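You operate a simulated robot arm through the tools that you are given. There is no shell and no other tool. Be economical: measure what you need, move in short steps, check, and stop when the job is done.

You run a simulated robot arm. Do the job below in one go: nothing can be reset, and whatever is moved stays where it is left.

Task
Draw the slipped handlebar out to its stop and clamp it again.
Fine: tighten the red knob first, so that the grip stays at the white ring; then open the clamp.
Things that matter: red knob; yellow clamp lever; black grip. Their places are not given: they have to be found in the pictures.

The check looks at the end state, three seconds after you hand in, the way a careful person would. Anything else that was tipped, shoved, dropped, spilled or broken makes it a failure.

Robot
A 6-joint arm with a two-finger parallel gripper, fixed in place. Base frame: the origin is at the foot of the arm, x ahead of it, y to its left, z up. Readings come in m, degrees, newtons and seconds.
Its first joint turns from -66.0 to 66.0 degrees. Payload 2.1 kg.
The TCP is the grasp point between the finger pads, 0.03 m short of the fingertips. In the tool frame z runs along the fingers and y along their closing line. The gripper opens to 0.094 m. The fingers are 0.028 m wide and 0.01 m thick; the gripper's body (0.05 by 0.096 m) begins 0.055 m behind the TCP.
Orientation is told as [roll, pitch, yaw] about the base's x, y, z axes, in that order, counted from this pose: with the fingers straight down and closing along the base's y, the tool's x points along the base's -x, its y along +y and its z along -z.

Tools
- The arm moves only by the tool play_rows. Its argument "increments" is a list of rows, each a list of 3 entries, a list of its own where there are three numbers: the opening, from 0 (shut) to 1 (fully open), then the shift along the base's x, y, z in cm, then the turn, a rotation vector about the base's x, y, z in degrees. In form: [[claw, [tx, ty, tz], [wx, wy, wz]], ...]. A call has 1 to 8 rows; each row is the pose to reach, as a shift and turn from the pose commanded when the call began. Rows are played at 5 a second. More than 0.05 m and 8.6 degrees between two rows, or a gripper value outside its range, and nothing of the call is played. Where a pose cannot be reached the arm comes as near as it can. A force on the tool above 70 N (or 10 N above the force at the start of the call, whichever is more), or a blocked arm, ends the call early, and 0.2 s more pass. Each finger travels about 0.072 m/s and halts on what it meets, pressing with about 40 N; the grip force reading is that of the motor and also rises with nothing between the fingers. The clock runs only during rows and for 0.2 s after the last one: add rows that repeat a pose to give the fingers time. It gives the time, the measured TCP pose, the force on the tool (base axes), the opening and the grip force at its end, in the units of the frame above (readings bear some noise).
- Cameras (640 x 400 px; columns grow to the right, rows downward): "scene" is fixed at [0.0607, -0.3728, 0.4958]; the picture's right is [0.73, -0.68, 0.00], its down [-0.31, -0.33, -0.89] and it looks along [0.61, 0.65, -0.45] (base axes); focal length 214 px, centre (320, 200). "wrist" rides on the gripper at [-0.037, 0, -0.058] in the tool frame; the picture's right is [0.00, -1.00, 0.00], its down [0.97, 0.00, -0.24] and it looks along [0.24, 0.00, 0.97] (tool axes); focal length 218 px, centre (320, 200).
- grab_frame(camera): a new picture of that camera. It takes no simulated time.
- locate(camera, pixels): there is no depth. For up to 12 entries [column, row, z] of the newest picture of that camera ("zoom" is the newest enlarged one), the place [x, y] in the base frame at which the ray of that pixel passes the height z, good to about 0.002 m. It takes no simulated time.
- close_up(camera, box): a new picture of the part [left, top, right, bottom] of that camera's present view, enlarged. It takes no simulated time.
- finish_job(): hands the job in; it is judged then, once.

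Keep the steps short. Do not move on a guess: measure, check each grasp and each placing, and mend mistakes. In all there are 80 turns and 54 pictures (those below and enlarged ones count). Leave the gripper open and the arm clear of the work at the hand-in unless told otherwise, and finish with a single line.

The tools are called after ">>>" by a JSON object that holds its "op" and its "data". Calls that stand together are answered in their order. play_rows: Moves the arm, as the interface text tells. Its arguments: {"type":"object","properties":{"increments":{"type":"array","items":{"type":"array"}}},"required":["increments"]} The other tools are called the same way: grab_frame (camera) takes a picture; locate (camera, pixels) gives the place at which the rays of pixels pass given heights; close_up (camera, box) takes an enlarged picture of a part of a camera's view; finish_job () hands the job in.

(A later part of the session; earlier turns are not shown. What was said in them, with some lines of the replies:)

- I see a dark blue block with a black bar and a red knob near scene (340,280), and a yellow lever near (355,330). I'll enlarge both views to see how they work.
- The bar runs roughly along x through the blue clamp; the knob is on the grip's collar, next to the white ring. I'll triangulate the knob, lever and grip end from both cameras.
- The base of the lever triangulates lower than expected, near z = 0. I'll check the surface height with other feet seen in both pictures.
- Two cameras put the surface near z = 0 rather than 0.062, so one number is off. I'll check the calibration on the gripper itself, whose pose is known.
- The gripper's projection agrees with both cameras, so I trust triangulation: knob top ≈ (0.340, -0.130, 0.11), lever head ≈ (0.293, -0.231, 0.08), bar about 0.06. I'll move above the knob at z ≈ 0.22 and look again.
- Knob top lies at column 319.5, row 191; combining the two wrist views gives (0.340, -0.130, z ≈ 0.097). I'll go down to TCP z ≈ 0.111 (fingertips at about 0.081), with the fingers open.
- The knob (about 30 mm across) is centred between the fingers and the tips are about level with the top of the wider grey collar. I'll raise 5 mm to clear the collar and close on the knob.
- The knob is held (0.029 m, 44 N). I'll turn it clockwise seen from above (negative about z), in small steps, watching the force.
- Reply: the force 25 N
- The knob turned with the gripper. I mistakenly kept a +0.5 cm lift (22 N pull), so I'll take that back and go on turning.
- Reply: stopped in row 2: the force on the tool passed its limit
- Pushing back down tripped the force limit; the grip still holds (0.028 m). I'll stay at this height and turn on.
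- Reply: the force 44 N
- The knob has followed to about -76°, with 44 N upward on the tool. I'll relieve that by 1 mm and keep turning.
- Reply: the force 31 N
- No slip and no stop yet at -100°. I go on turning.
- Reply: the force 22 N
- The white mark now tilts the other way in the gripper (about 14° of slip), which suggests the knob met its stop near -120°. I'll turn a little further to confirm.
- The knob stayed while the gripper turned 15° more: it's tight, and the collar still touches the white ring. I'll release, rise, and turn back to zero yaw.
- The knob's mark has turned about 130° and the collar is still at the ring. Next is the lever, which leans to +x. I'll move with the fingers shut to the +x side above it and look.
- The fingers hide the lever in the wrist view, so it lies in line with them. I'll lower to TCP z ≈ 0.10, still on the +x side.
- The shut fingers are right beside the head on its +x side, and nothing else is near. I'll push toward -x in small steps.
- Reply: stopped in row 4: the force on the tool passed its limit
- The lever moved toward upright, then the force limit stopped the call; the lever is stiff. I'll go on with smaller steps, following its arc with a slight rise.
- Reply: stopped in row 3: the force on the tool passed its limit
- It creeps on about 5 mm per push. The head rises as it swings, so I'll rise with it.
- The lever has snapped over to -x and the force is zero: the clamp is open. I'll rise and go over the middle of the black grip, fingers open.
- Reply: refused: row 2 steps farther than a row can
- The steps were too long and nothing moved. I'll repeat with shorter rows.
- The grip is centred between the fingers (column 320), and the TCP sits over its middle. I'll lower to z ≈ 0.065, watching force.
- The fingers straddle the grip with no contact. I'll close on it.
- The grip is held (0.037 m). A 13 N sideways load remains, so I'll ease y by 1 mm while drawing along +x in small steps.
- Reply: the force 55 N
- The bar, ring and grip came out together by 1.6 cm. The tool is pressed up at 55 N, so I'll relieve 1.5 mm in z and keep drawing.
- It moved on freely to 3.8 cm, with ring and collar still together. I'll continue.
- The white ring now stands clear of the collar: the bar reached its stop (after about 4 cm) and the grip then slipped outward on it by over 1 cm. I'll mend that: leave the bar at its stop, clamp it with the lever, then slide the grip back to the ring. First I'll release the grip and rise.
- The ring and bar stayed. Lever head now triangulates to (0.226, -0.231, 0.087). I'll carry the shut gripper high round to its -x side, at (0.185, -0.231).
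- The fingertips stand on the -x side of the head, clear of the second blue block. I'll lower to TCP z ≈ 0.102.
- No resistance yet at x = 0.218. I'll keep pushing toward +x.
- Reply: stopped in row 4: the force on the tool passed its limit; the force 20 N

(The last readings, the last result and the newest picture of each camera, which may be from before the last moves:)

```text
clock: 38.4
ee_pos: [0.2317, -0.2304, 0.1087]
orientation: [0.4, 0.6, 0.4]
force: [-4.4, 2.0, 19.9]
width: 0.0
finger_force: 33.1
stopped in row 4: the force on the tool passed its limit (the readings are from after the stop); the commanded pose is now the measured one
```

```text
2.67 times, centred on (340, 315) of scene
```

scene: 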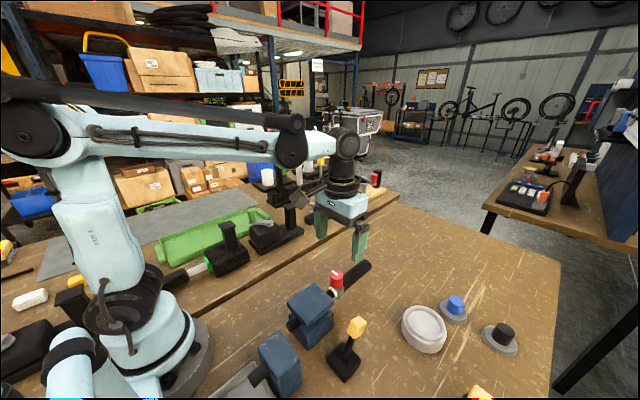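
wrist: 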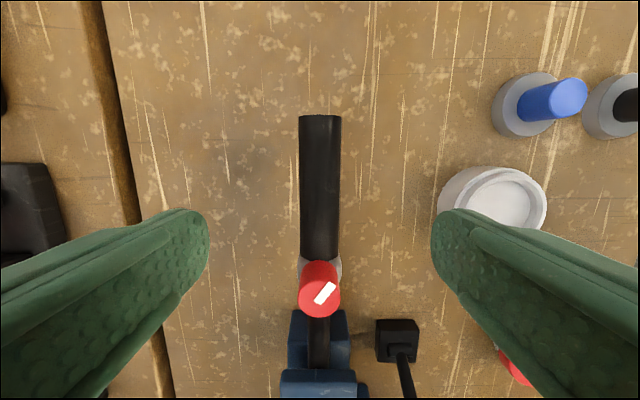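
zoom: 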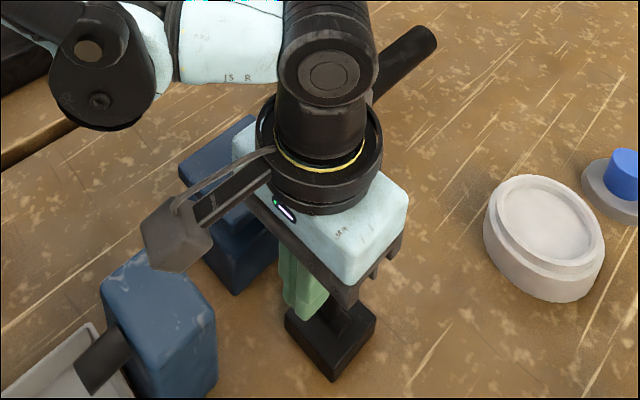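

The lever is near upright and stiff now. As before, I'll use small steps with a slight rise.

>>> {"op": "play_rows", "data": {"increments": [[0, [0.3, 0, 0.2], [0, 0, 0]], [0, [0.6, 0, 0.3], [0, 0, 0]], [0, [0.9, 0, 0.4], [0, 0, 0]], [0, [1.2, 0, 0.4], [0, 0, 0]], [0, [1.5, 0, 0.4], [0, 0, 0]], [0, [1.8, 0, 0.4], [0, 0, 0]], [0, [2.1, 0, 0.4], [0, 0, 0]], [0, [2.4, 0, 0.4], [0, 0, 0]]]}}

```text
clock: 40.2
ee_pos: [0.2555, -0.2295, 0.1115]
orientation: [0.3, 0.5, 0.3]
force: [0.4, -0.7, 0.6]
width: 0.0
finger_force: 33.0
```

It passed the middle and the force is gone. I'll follow a little further to be sure it's fully over, lower so that contact stays on the head.

>>> {"op": "play_rows", "data": {"increments": [[0, [0.3, 0, -0.3], [0, 0, 0]], [0, [0.6, 0, -0.6], [0, 0, 0]], [0, [0.9, 0, -0.8], [0, 0, 0]], [0, [1.2, 0, -0.8], [0, 0, 0]], [0, [1.5, 0, -0.8], [0, 0, 0]], [0, [1.5, 0, -0.8], [0, 0, 0]]]}}

>>> {"op": "close_up", "data": {"camera": "scene", "box": [260, 240, 420, 390]}}

```text
clock: 41.3
ee_pos: [0.2585, -0.2295, 0.1034]
orientation: [0.4, 2.6, -0.1]
force: [-12.9, 1.4, 5.2]
width: 0.0
finger_force: 32.4
stopped in row 5: the force on the tool passed its limit (the readings are from after the stop); the commanded pose is now the measured one
```

```text
2.67 times, centred on (340, 315) of scene
```

zoom: 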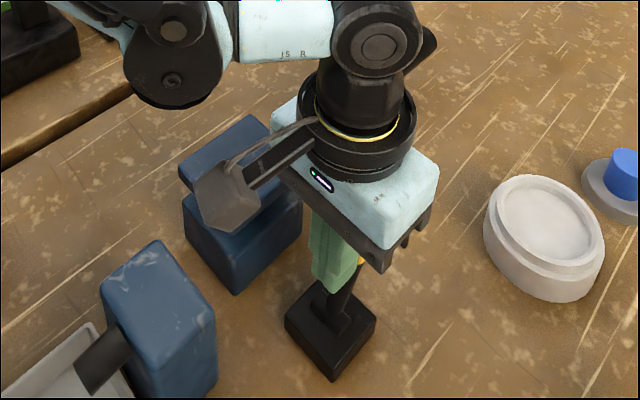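

The lever is hard against its end stop. I'll back off, rise, level the tool, and return above the grip at (0.465, -0.130).

>>> {"op": "play_rows", "data": {"increments": [[0, [-1.5, 0, 1], [0, 0, 0]], [0, [-1.5, 0, 5], [0, -1.2, 0]], [0, [-1, 0, 9], [0, -2.5, 0]], [0.2, [2, 2, 10], [0, -2.5, 0]], [0.5, [6, 4, 10], [0, -2.5, 0]], [0.8, [10, 6, 10], [0, -2.5, 0]], [1, [14, 8, 10], [0, -2.5, 0]], [1, [18, 9.9, 10], [0, -2.5, 0]]]}}

>>> {"op": "play_rows", "data": {"increments": [[1, [2.6, 0, 0], [0, 0, 0]], [1, [2.6, 0, 0], [0, 0, 0]]]}}

>>> {"op": "grab_frame", "data": {"camera": "wrist"}}

>>> {"op": "close_up", "data": {"camera": "scene", "box": [260, 240, 420, 390]}}

```text
clock: 43.1
ee_pos: [0.4403, -0.1316, 0.2013]
orientation: [0.2, -0.3, 0.0]
force: [-0.1, 0.3, -1.0]
width: 0.094
finger_force: 0.1
```

```text
clock: 43.7
ee_pos: [0.4674, -0.1319, 0.2026]
orientation: [0.3, -0.3, 0.0]
force: [-0.1, 0.3, -0.2]
width: 0.094
finger_force: 0.1
```

```text
9 pictures are left
```

wrist: 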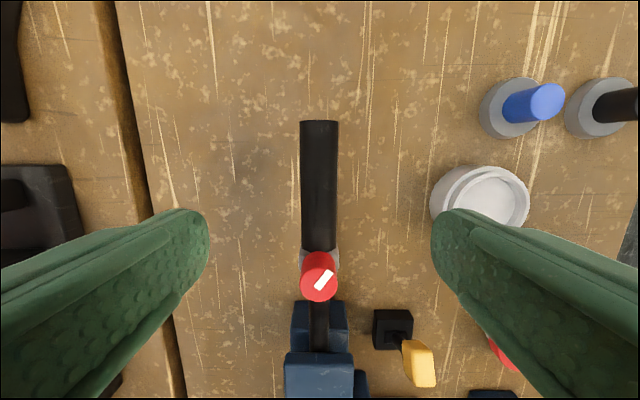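

```text
2.67 times, centred on (340, 315) of scene
```

zoom: 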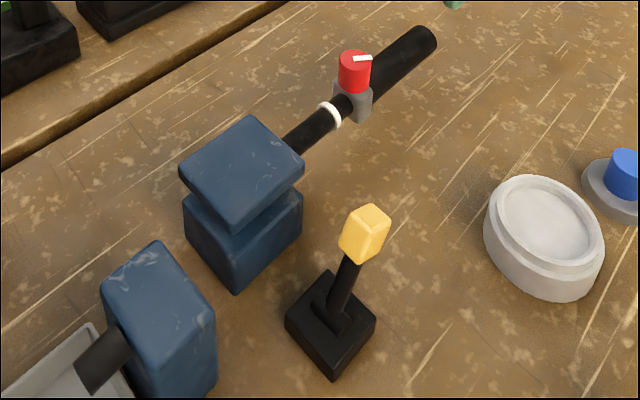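

The lever is back as at the start. The gap between ring and collar is about 1–1.5 cm. I'll lower onto the grip again and close.

>>> {"op": "play_rows", "data": {"increments": [[1, [0, 0.15, -4.5], [0, 0, 0]], [1, [0, 0.15, -9], [0, 0, 0]], [1, [0, 0.15, -12], [0, 0, 0]], [1, [0, 0.15, -13.8], [0, 0, 0]], [0.6, [0, 0.15, -13.8], [0, 0, 0]], [0.2, [0, 0.15, -13.8], [0, 0, 0]], [0.2, [0, 0.15, -13.8], [0, 0, 0]], [0.2, [0, 0.15, -13.8], [0, 0, 0]]]}}

>>> {"op": "play_rows", "data": {"increments": [[0.2, [-0.3, 0, 0], [0, 0, 0]], [0.2, [-0.6, 0, 0], [0, 0, 0]], [0.2, [-0.9, 0, 0], [0, 0, 0]], [0.2, [-0.9, 0, 0], [0, 0, 0]]]}}

>>> {"op": "close_up", "data": {"camera": "scene", "box": [260, 230, 420, 330]}}

```text
clock: 45.5
ee_pos: [0.4675, -0.1301, 0.0648]
orientation: [0.4, -0.3, 0.0]
force: [0.3, 3.7, -11.4]
width: 0.0377
finger_force: 44.9
```

```text
clock: 46.5
ee_pos: [0.4573, -0.1298, 0.0641]
orientation: [0.3, -0.3, 0.0]
force: [0.5, 5.8, -30.5]
width: 0.0375
finger_force: 45.1
```

```text
4.00 times, centred on (340, 280) of scene
```

zoom: 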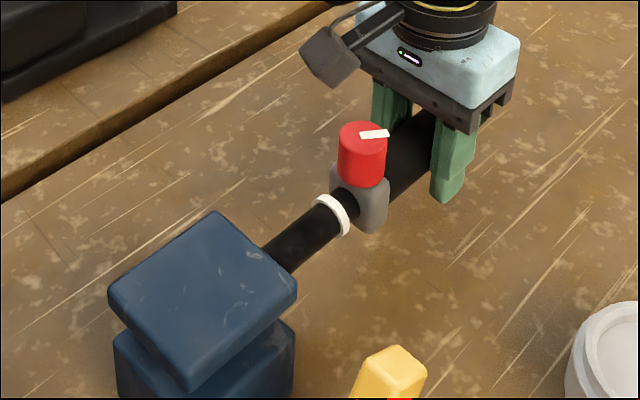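

The ring stayed and the collar came about 9 mm closer; roughly 6–7 mm remain. I'll ease z a little and push on in fine steps.

>>> {"op": "play_rows", "data": {"increments": [[0.2, [-0.15, 0, -0.08], [0, 0, 0]], [0.2, [-0.3, 0, -0.08], [0, 0, 0]], [0.2, [-0.45, 0, -0.08], [0, 0, 0]], [0.2, [-0.45, 0, -0.08], [0, 0, 0]]]}}

>>> {"op": "close_up", "data": {"camera": "scene", "box": [290, 245, 386, 305]}}

```text
clock: 47.5
ee_pos: [0.4522, -0.1297, 0.0652]
orientation: [0.4, -0.2, 0.0]
force: [-0.3, 8.7, -3.5]
width: 0.0378
finger_force: 44.9
```

```text
6.67 times, centred on (338, 275) of scene
```

zoom: 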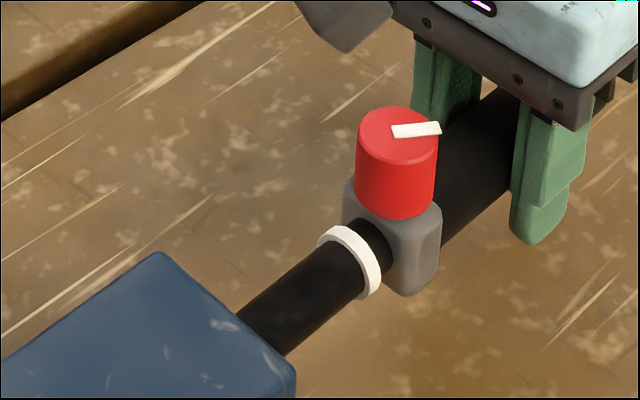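

About 4–5 mm of bar still shows between ring and collar, with the ring unmoved. I'll push on in 1 mm steps.

>>> {"op": "play_rows", "data": {"increments": [[0.2, [-0.1, 0, 0], [0, 0, 0]], [0.2, [-0.2, 0, 0], [0, 0, 0]], [0.2, [-0.3, 0, 0], [0, 0, 0]], [0.2, [-0.3, 0, 0], [0, 0, 0]]]}}

>>> {"op": "close_up", "data": {"camera": "scene", "box": [290, 245, 386, 305]}}

```text
clock: 48.5
ee_pos: [0.4501, -0.1298, 0.0653]
orientation: [0.3, -0.3, 0.0]
force: [0.4, 9.1, 1.9]
width: 0.0375
finger_force: 44.9
```

```text
6.67 times, centred on (338, 275) of scene
```

zoom: 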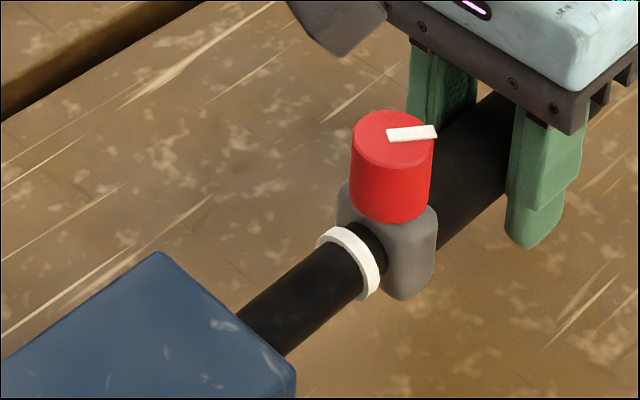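

The ring is steady; comparing the knob-to-ring offset (33 px now against about 22 px when touching), about 4–5 mm remain. Next fine steps, watching force.

>>> {"op": "play_rows", "data": {"increments": [[0.2, [-0.1, 0, 0], [0, 0, 0]], [0.2, [-0.2, 0, 0], [0, 0, 0]], [0.2, [-0.3, 0, 0], [0, 0, 0]], [0.2, [-0.4, 0, 0], [0, 0, 0]], [0.2, [-0.4, 0, 0], [0, 0, 0]]]}}

>>> {"op": "close_up", "data": {"camera": "scene", "box": [290, 245, 386, 305]}}

```text
clock: 49.7
ee_pos: [0.4458, -0.1299, 0.0655]
orientation: [0.4, -0.3, 0.0]
force: [0.5, 9.3, 5.1]
width: 0.0378
finger_force: 45.3
```

```text
6.67 times, centred on (338, 275) of scene
```

zoom: 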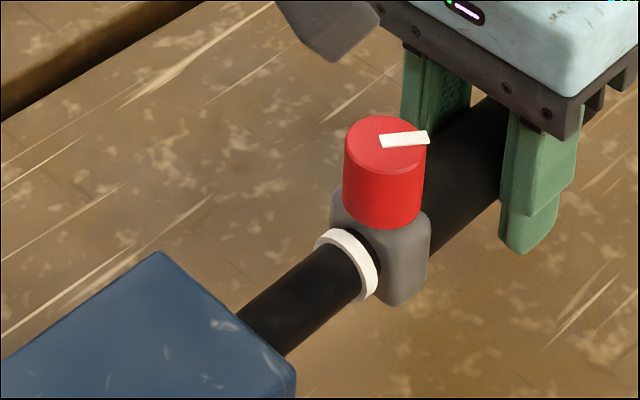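

About 1–2 mm may remain (offset 28 px) and no load along x yet. I'll push another 1.5 mm and check force and picture.

>>> {"op": "play_rows", "data": {"increments": [[0.2, [-0.05, 0, 0], [0, 0, 0]], [0.2, [-0.1, 0, 0], [0, 0, 0]], [0.2, [-0.15, 0, 0], [0, 0, 0]]]}}

>>> {"op": "close_up", "data": {"camera": "scene", "box": [314, 265, 362, 295]}}

```text
clock: 50.5
ee_pos: [0.4452, -0.1297, 0.0645]
orientation: [0.4, -0.4, 0.0]
force: [0.5, 11.3, 2.0]
width: 0.0376
finger_force: 45.5
```

```text
13.33 times, centred on (338, 280) of scene
```

zoom: 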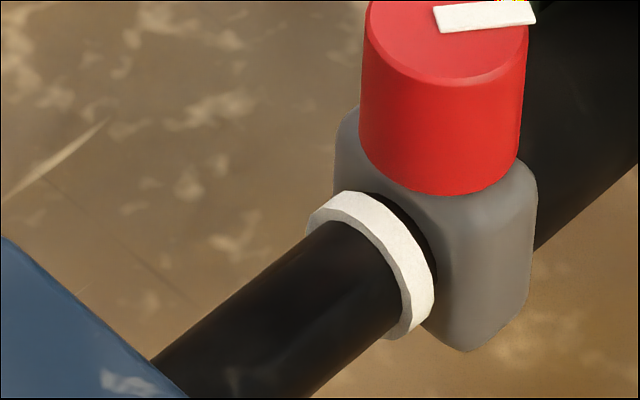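

Comparing with earlier pictures, the gap is down to 1–2 mm, but the ring itself has been dragged in about 8 mm: the clamp gave a little while I pushed. So I'll first press the collar fully onto the ring, then open the clamp and draw out again gently, stopping right at the stop (TCP x ≈ 0.451 in this grasp).

>>> {"op": "play_rows", "data": {"increments": [[0.2, [-0.1, -0.1, 0], [0, 0, 0]], [0.2, [-0.25, -0.1, 0], [0, 0, 0]], [0.2, [-0.4, -0.1, 0], [0, 0, 0]], [0.2, [-0.55, -0.1, 0], [0, 0, 0]], [0.2, [-0.7, -0.1, 0], [0, 0, 0]], [0.2, [-0.7, -0.1, 0], [0, 0, 0]]]}}

>>> {"op": "close_up", "data": {"camera": "scene", "box": [314, 265, 362, 295]}}

```text
clock: 51.9
ee_pos: [0.4381, -0.1299, 0.0655]
orientation: [0.7, -0.4, 0.1]
force: [3.3, 20.1, -5.1]
width: 0.038
finger_force: 44.8
```

```text
13.33 times, centred on (338, 280) of scene
```

zoom: 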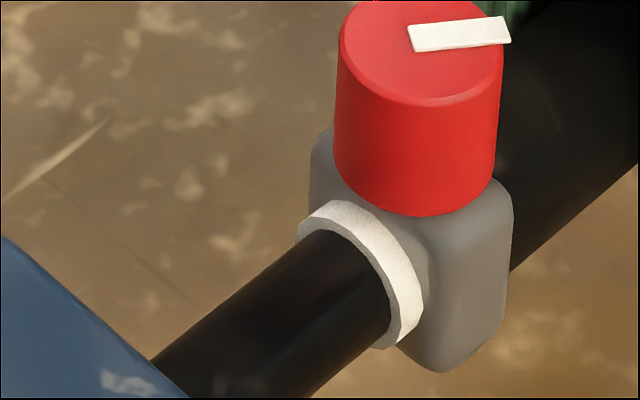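

Now the collar sits flush on the ring (no dark gap). The ring stands about 11 mm short of the stop, so the final TCP x should be ≈ 0.4495. I'll release the grip, rise, and go to the +x side of the lever again.

>>> {"op": "play_rows", "data": {"increments": [[0.2, [0, 0.15, 0], [0, 0, 0]], [0.6, [0, 0.15, 0], [0, 0, 0]], [1, [0, 0.1, 0], [0, 0, 0]], [1, [0, 0.1, 0], [0, 0, 0]], [1, [0, 0, 4.5], [0, 0, 0]], [1, [0, 0, 9], [0, 0, 0]], [1, [0, 0, 13.4], [0, 0, 0]], [1, [0, 0, 13.4], [-0.5, 0.3, 0]]]}}

>>> {"op": "play_rows", "data": {"increments": [[0.6, [-2, -3, 0], [0, 0, 0]], [0.2, [-5, -6, 0], [0, 0, 0]], [0, [-8, -8.5, 0], [0, 0, 0]], [0, [-9.6, -10.2, -1], [0, 0, 0]], [0, [-9.6, -10.2, -5], [0, 0, 0]], [0, [-9.6, -10.2, -9], [0, 0, 0]], [0, [-9.6, -10.2, -9.8], [0, 0, 0]], [0, [-9.6, -10.2, -9.8], [0, 0, 0]]]}}

```text
clock: 53.7
ee_pos: [0.4374, -0.1325, 0.1998]
orientation: [-0.2, 0.1, 0.0]
force: [0.5, 0.4, -0.7]
width: 0.094
finger_force: 0.0
```

```text
clock: 55.5
ee_pos: [0.3414, -0.2325, 0.099]
orientation: [0.0, 0.1, 0.0]
force: [0.2, 0.4, -0.7]
width: 0.0002
finger_force: 32.6
```

In place beside the lever. I'll push toward -x in fine steps with a slight rise.

>>> {"op": "play_rows", "data": {"increments": [[0, [-1.0, 0, 0], [0, 0, 0]], [0, [-1.8, 0, 0], [0, 0, 0]], [0, [-2.2, 0, 0.1], [0, 0, 0]], [0, [-2.5, 0, 0.3], [0, 0, 0]], [0, [-2.8, 0, 0.4], [0, 0, 0]], [0, [-3.1, 0, 0.5], [0, 0, 0]], [0, [-3.4, 0, 0.6], [0, 0, 0]], [0, [-3.7, 0, 0.7], [0, 0, 0]]]}}

>>> {"op": "play_rows", "data": {"increments": [[0, [-0.3, 0, 0.2], [0, 0, 0]], [0, [-0.6, 0, 0.3], [0, 0, 0]], [0, [-0.9, 0, 0.4], [0, 0, 0]], [0, [-1.2, 0, 0.5], [0, 0, 0]], [0, [-1.5, 0, 0.5], [0, 0, 0]], [0, [-1.8, 0, 0.5], [0, 0, 0]], [0, [-2.1, 0, 0.5], [0, 0, 0]], [0, [-2.4, 0, 0.5], [0, 0, 0]]]}}

```text
clock: 57.3
ee_pos: [0.3057, -0.2332, 0.1081]
orientation: [-0.2, 0.0, -0.1]
force: [0.9, 1.1, 0.8]
width: 0.0
finger_force: 33.4
```

```text
clock: 59.1
ee_pos: [0.28, -0.2327, 0.1137]
orientation: [-0.2, 0.0, 0.0]
force: [-0.4, 0.6, -0.3]
width: 0.0001
finger_force: 32.7
```

No resistance now. I'll follow on to x ≈ 0.255 to make sure the lever is fully over.

>>> {"op": "play_rows", "data": {"increments": [[0, [-0.4, 0, -0.2], [0, 0, 0]], [0, [-0.8, 0, -0.4], [0, 0, 0]], [0, [-1.2, 0, -0.6], [0, 0, 0]], [0, [-1.6, 0, -0.8], [0, 0, 0]], [0, [-2.0, 0, -0.8], [0, 0, 0]], [0, [-2.4, 0, -0.8], [0, 0, 0]], [0, [-2.7, 0, -0.8], [0, 0, 0]]]}}

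```text
clock: 60.7
ee_pos: [0.2605, -0.2336, 0.1056]
orientation: [-0.3, -1.4, 0.2]
force: [59.1, -4.4, -12.6]
width: 0.0
finger_force: 33.0
```

A firm 59 N at x = 0.26: the lever is at its open stop. I'll back off, rise, and return above the grip at x ≈ 0.438.

>>> {"op": "play_rows", "data": {"increments": [[0, [1.2, 0, 0.5], [0, 0, 0]], [0, [1.2, 0, 5], [0.3, 1.3, 0]], [0, [1.5, 0.5, 9.5], [0.3, 1.3, 0]], [0.3, [5, 3, 9.7], [0.3, 1.3, 0]], [0.6, [9, 5.5, 9.7], [0.3, 1.3, 0]], [1, [13, 8, 9.7], [0.3, 1.3, 0]], [1, [17, 10.3, 9.7], [0.3, 1.3, 0]], [1, [18.4, 10.3, 9.7], [0.3, 1.3, 0]]]}}

```text
clock: 62.5
ee_pos: [0.4393, -0.1308, 0.2009]
orientation: [0.1, 1.4, 0.0]
force: [0.3, 0.2, -0.2]
width: 0.0938
finger_force: 0.1
```

The tool is tilted 1.4°; I'll level it, lower onto the grip and close.

>>> {"op": "play_rows", "data": {"increments": [[1, [-0.1, 0, -4], [0, -1.4, 0]], [1, [-0.1, 0.05, -8], [0, -1.4, 0]], [1, [-0.1, 0.05, -12], [0, -1.4, 0]], [1, [-0.1, 0.05, -13.6], [0, -1.4, 0]], [0.6, [-0.1, 0.05, -13.6], [0, -1.4, 0]], [0.2, [-0.1, 0.05, -13.6], [0, -1.4, 0]], [0.2, [-0.1, 0.05, -13.6], [0, -1.4, 0]], [0.2, [-0.1, 0.05, -13.6], [0, -1.4, 0]]]}}

```text
clock: 64.3
ee_pos: [0.4367, -0.1291, 0.0652]
orientation: [0.0, -0.1, -0.1]
force: [-0.5, -11.5, -13.1]
width: 0.0377
finger_force: 45.0
```

Held. I'll draw 9 mm first, in small steps, then creep to feel the stop.

>>> {"op": "play_rows", "data": {"increments": [[0.2, [0.2, -0.07, 0], [0, 0, 0]], [0.2, [0.4, -0.07, 0], [0, 0, 0]], [0.2, [0.6, -0.07, 0], [0, 0, 0]], [0.2, [0.8, -0.07, 0], [0, 0, 0]], [0.2, [0.9, -0.07, 0], [0, 0, 0]], [0.2, [0.9, -0.07, 0], [0, 0, 0]]]}}

>>> {"op": "play_rows", "data": {"increments": [[0.2, [0.1, 0, 0], [0, 0, 0]]]}}

>>> {"op": "play_rows", "data": {"increments": [[0.2, [0.1, 0, 0], [0, 0, 0]]]}}

```text
clock: 65.7
ee_pos: [0.4461, -0.1301, 0.0666]
orientation: [0.1, -0.1, 0.0]
force: [-0.5, -5.9, -36.6]
width: 0.0375
finger_force: 45.2
```

```text
clock: 66.1
ee_pos: [0.4468, -0.1299, 0.0661]
orientation: [0.1, -0.2, 0.0]
force: [-0.9, -4.5, -37.2]
width: 0.0378
finger_force: 44.9
```

```text
clock: 66.5
ee_pos: [0.4487, -0.1314, 0.066]
orientation: [0.0, -0.1, 0.0]
force: [0.1, -2.9, -35.4]
width: 0.0377
finger_force: 44.9
```

No stop felt yet. I'll check the ring position and gap in an enlarged view.

>>> {"op": "close_up", "data": {"camera": "scene", "box": [314, 265, 362, 295]}}

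```text
13.33 times, centred on (338, 280) of scene
```

zoom: 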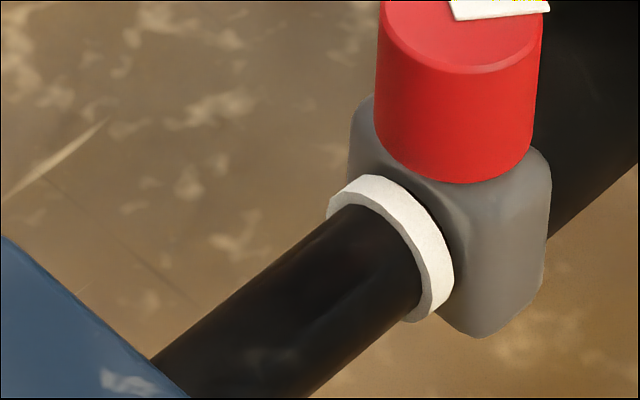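

Ring moved about 9 mm and knob about 12 mm: the bar is at its stop, with a 2–3 mm gap at the ring. Earlier, a brisk push with the clamp shut slid only the grip while slow ones dragged the bar. So I'll release, shut the clamp, then close the gap with one brisk short push.

>>> {"op": "play_rows", "data": {"increments": [[0.2, [0, 0, -0.1], [0, 0, 0]], [0.6, [0, 0, -0.1], [0, 0, 0]], [1, [0, 0, -0.1], [0, 0, 0]], [1, [0, 0, -0.1], [0, 0, 0]], [1, [0, 0, 4.5], [0, 0, 0]], [1, [0, 0, 9], [0, 0, 0]], [1, [0, 0, 13.5], [0, 0, 0]], [1, [0, 0, 14.2], [0, 0, 0]]]}}

>>> {"op": "play_rows", "data": {"increments": [[0.6, [-4, -2, 0], [0, 0, 0]], [0.2, [-8, -4, 0], [0, 0, 0]], [0, [-12, -6, 0], [0, 0, 0]], [0, [-16, -8, 0], [0, 0, 0]], [0, [-20, -10, 0], [0, 0, 0]], [0, [-24.5, -10, 0], [0, 0, 0]], [0, [-26.3, -10, 0], [0, 0, 0]], [0, [-26.3, -10, -3], [0, 0, 0]]]}}

>>> {"op": "play_rows", "data": {"increments": [[0, [0, 0, -4], [0, 0, 0]], [0, [0, 0, -7.3], [0, 0, 0]], [0, [0, 0, -7.3], [0, 0, 0]]]}}

```text
clock: 68.3
ee_pos: [0.4479, -0.1299, 0.2078]
orientation: [0.1, -0.1, 0.0]
force: [0.4, 0.4, 1.1]
width: 0.0939
finger_force: 0.0
```

```text
clock: 70.1
ee_pos: [0.1836, -0.2299, 0.1776]
orientation: [0.2, -0.1, -0.1]
force: [-0.3, 0.0, -0.3]
width: 0.0
finger_force: 33.6
```

```text
clock: 70.9
ee_pos: [0.1834, -0.229, 0.1053]
orientation: [0.1, -0.1, 0.0]
force: [-0.6, 0.3, -0.2]
width: 0.0001
finger_force: 33.1
```

In place on the lever's -x side, with no contact on the way down. I'll push toward +x as before.

>>> {"op": "play_rows", "data": {"increments": [[0, [0.8, 0, -0.2], [0, 0, 0]], [0, [1.5, 0, -0.2], [0, 0, 0]], [0, [2.1, 0, 0], [0, 0, 0]], [0, [2.6, 0, 0.1], [0, 0, 0]], [0, [3.1, 0, 0.2], [0, 0, 0]], [0, [3.5, 0, 0.3], [0, 0, 0]], [0, [3.8, 0, 0.4], [0, 0, 0]], [0, [4.1, 0, 0.5], [0, 0, 0]]]}}

>>> {"op": "play_rows", "data": {"increments": [[0, [0.3, 0, 0.2], [0, 0, 0]], [0, [0.6, 0, 0.3], [0, 0, 0]], [0, [0.9, 0, 0.4], [0, 0, 0]], [0, [1.2, 0, 0.4], [0, 0, 0]], [0, [1.5, 0, 0.4], [0, 0, 0]], [0, [1.8, 0, 0.4], [0, 0, 0]], [0, [2.1, 0, 0.4], [0, 0, 0]], [0, [2.4, 0, 0.4], [0, 0, 0]]]}}

```text
clock: 72.7
ee_pos: [0.2243, -0.2301, 0.109]
orientation: [0.2, -0.1, 0.0]
force: [0.2, -0.6, -0.8]
width: 0.0
finger_force: 33.5
```

```text
clock: 74.5
ee_pos: [0.2499, -0.2297, 0.1131]
orientation: [0.1, -0.1, 0.0]
force: [0.4, 0.2, 0.1]
width: 0.0
finger_force: 32.9
```

It passed without a trip. I'll follow to the end stop (earlier felt at x ≈ 0.2585).

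>>> {"op": "play_rows", "data": {"increments": [[0, [0.3, 0, -0.3], [0, 0, 0]], [0, [0.6, 0, -0.6], [0, 0, 0]], [0, [0.9, 0, -0.9], [0, 0, 0]], [0, [1.2, 0, -0.9], [0, 0, 0]], [0, [1.5, 0, -0.9], [0, 0, 0]], [0, [1.8, 0, -0.9], [0, 0, 0]], [0, [2.1, 0, -0.9], [0, 0, 0]]]}}

```text
clock: 76.0
ee_pos: [0.259, -0.2317, 0.1055]
orientation: [0.2, 1.9, -0.3]
force: [-14.8, 0.7, 5.7]
width: 0.0
finger_force: 32.9
stopped in row 7: the force on the tool passed its limit (the readings are from after the stop); the commanded pose is now the measured one
```

The lever is at its clamped stop again (x ≈ 0.259). I'll back off, rise, level, and return above the grip at x ≈ 0.448.

>>> {"op": "play_rows", "data": {"increments": [[0, [-1.5, 0, 0.5], [0, 0, 0]], [0, [-1.5, 0, 5], [0, -1.9, 0]], [0, [-1, 0, 9.5], [0, -1.9, 0.3]], [0.2, [3, 2, 10], [0, -1.9, 0.3]], [0.5, [7, 4, 10], [0, -1.9, 0.3]], [0.8, [11, 6, 10], [0, -1.9, 0.3]], [1, [15, 8, 10], [0, -1.9, 0.3]], [1, [18.9, 10.1, 10], [0, -1.9, 0.3]]]}}

>>> {"op": "play_rows", "data": {"increments": [[1, [0, 0, -4.5], [0, 0, 0]], [1, [0, 0, -9], [0, 0, 0]], [1, [0, 0, -12.5], [0, 0, 0]], [1, [0, 0, -14.1], [0, 0, 0]], [0.6, [0, 0, -14.1], [0, 0, 0]], [0.2, [0, 0, -14.1], [0, 0, 0]], [0.2, [0, 0, -14.1], [0, 0, 0]], [0.2, [0, 0, -14.1], [0, 0, 0]]]}}

```text
clock: 77.8
ee_pos: [0.4497, -0.1291, 0.2031]
orientation: [0.2, -0.3, 0.0]
force: [-0.2, -0.3, 0.4]
width: 0.0939
finger_force: 0.1
```

```text
clock: 79.6
ee_pos: [0.45, -0.1306, 0.0632]
orientation: [0.2, -0.3, 0.0]
force: [0.1, -6.5, -10.1]
width: 0.0379
finger_force: 44.9
```

Held. One brisk 2.5 mm push, then release at once and rise.

>>> {"op": "play_rows", "data": {"increments": [[0.2, [-0.25, 0, 0], [0, 0, 0]], [0.7, [-0.25, 0, 0], [0, 0, 0]], [1, [-0.25, 0, 0], [0, 0, 0]], [1, [-0.25, 0, 0], [0, 0, 0]], [1, [-0.25, 0, 4.5], [0, 0, 0]], [1, [-0.25, 0, 9], [0, 0, 0]], [1, [-0.25, 0, 13.5], [0, 0, 0]], [1, [-0.25, 0, 17], [0, 0, 0]]]}}

>>> {"op": "close_up", "data": {"camera": "scene", "box": [290, 265, 386, 325]}}

```text
clock: 81.4
ee_pos: [0.4468, -0.129, 0.2343]
orientation: [0.2, -0.4, 0.2]
force: [0.9, -0.3, 0.0]
width: 0.0943
finger_force: 0.0
```

```text
6.67 times, centred on (338, 295) of scene
```

zoom: 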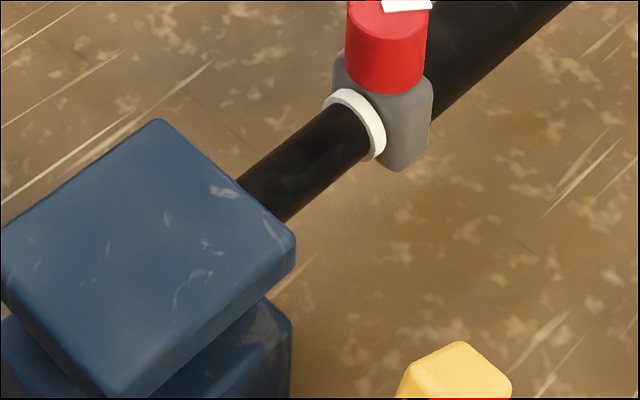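

The ring is where it was at the stop (338.4 px), the collar sits against it with no visible gap, and the lever is back at its clamped stop. The gripper is open and well above the work, so I'll hand in.

>>> {"op": "finish_job", "data": {}}

```text
The job is handed in.
```

The handlebar is out at its stop and clamped, with the red knob tight and the grip against the white ring; during the draw the grip slipped about 1.5 cm off the ring and was pushed back, leaving at most 1–2 mm.
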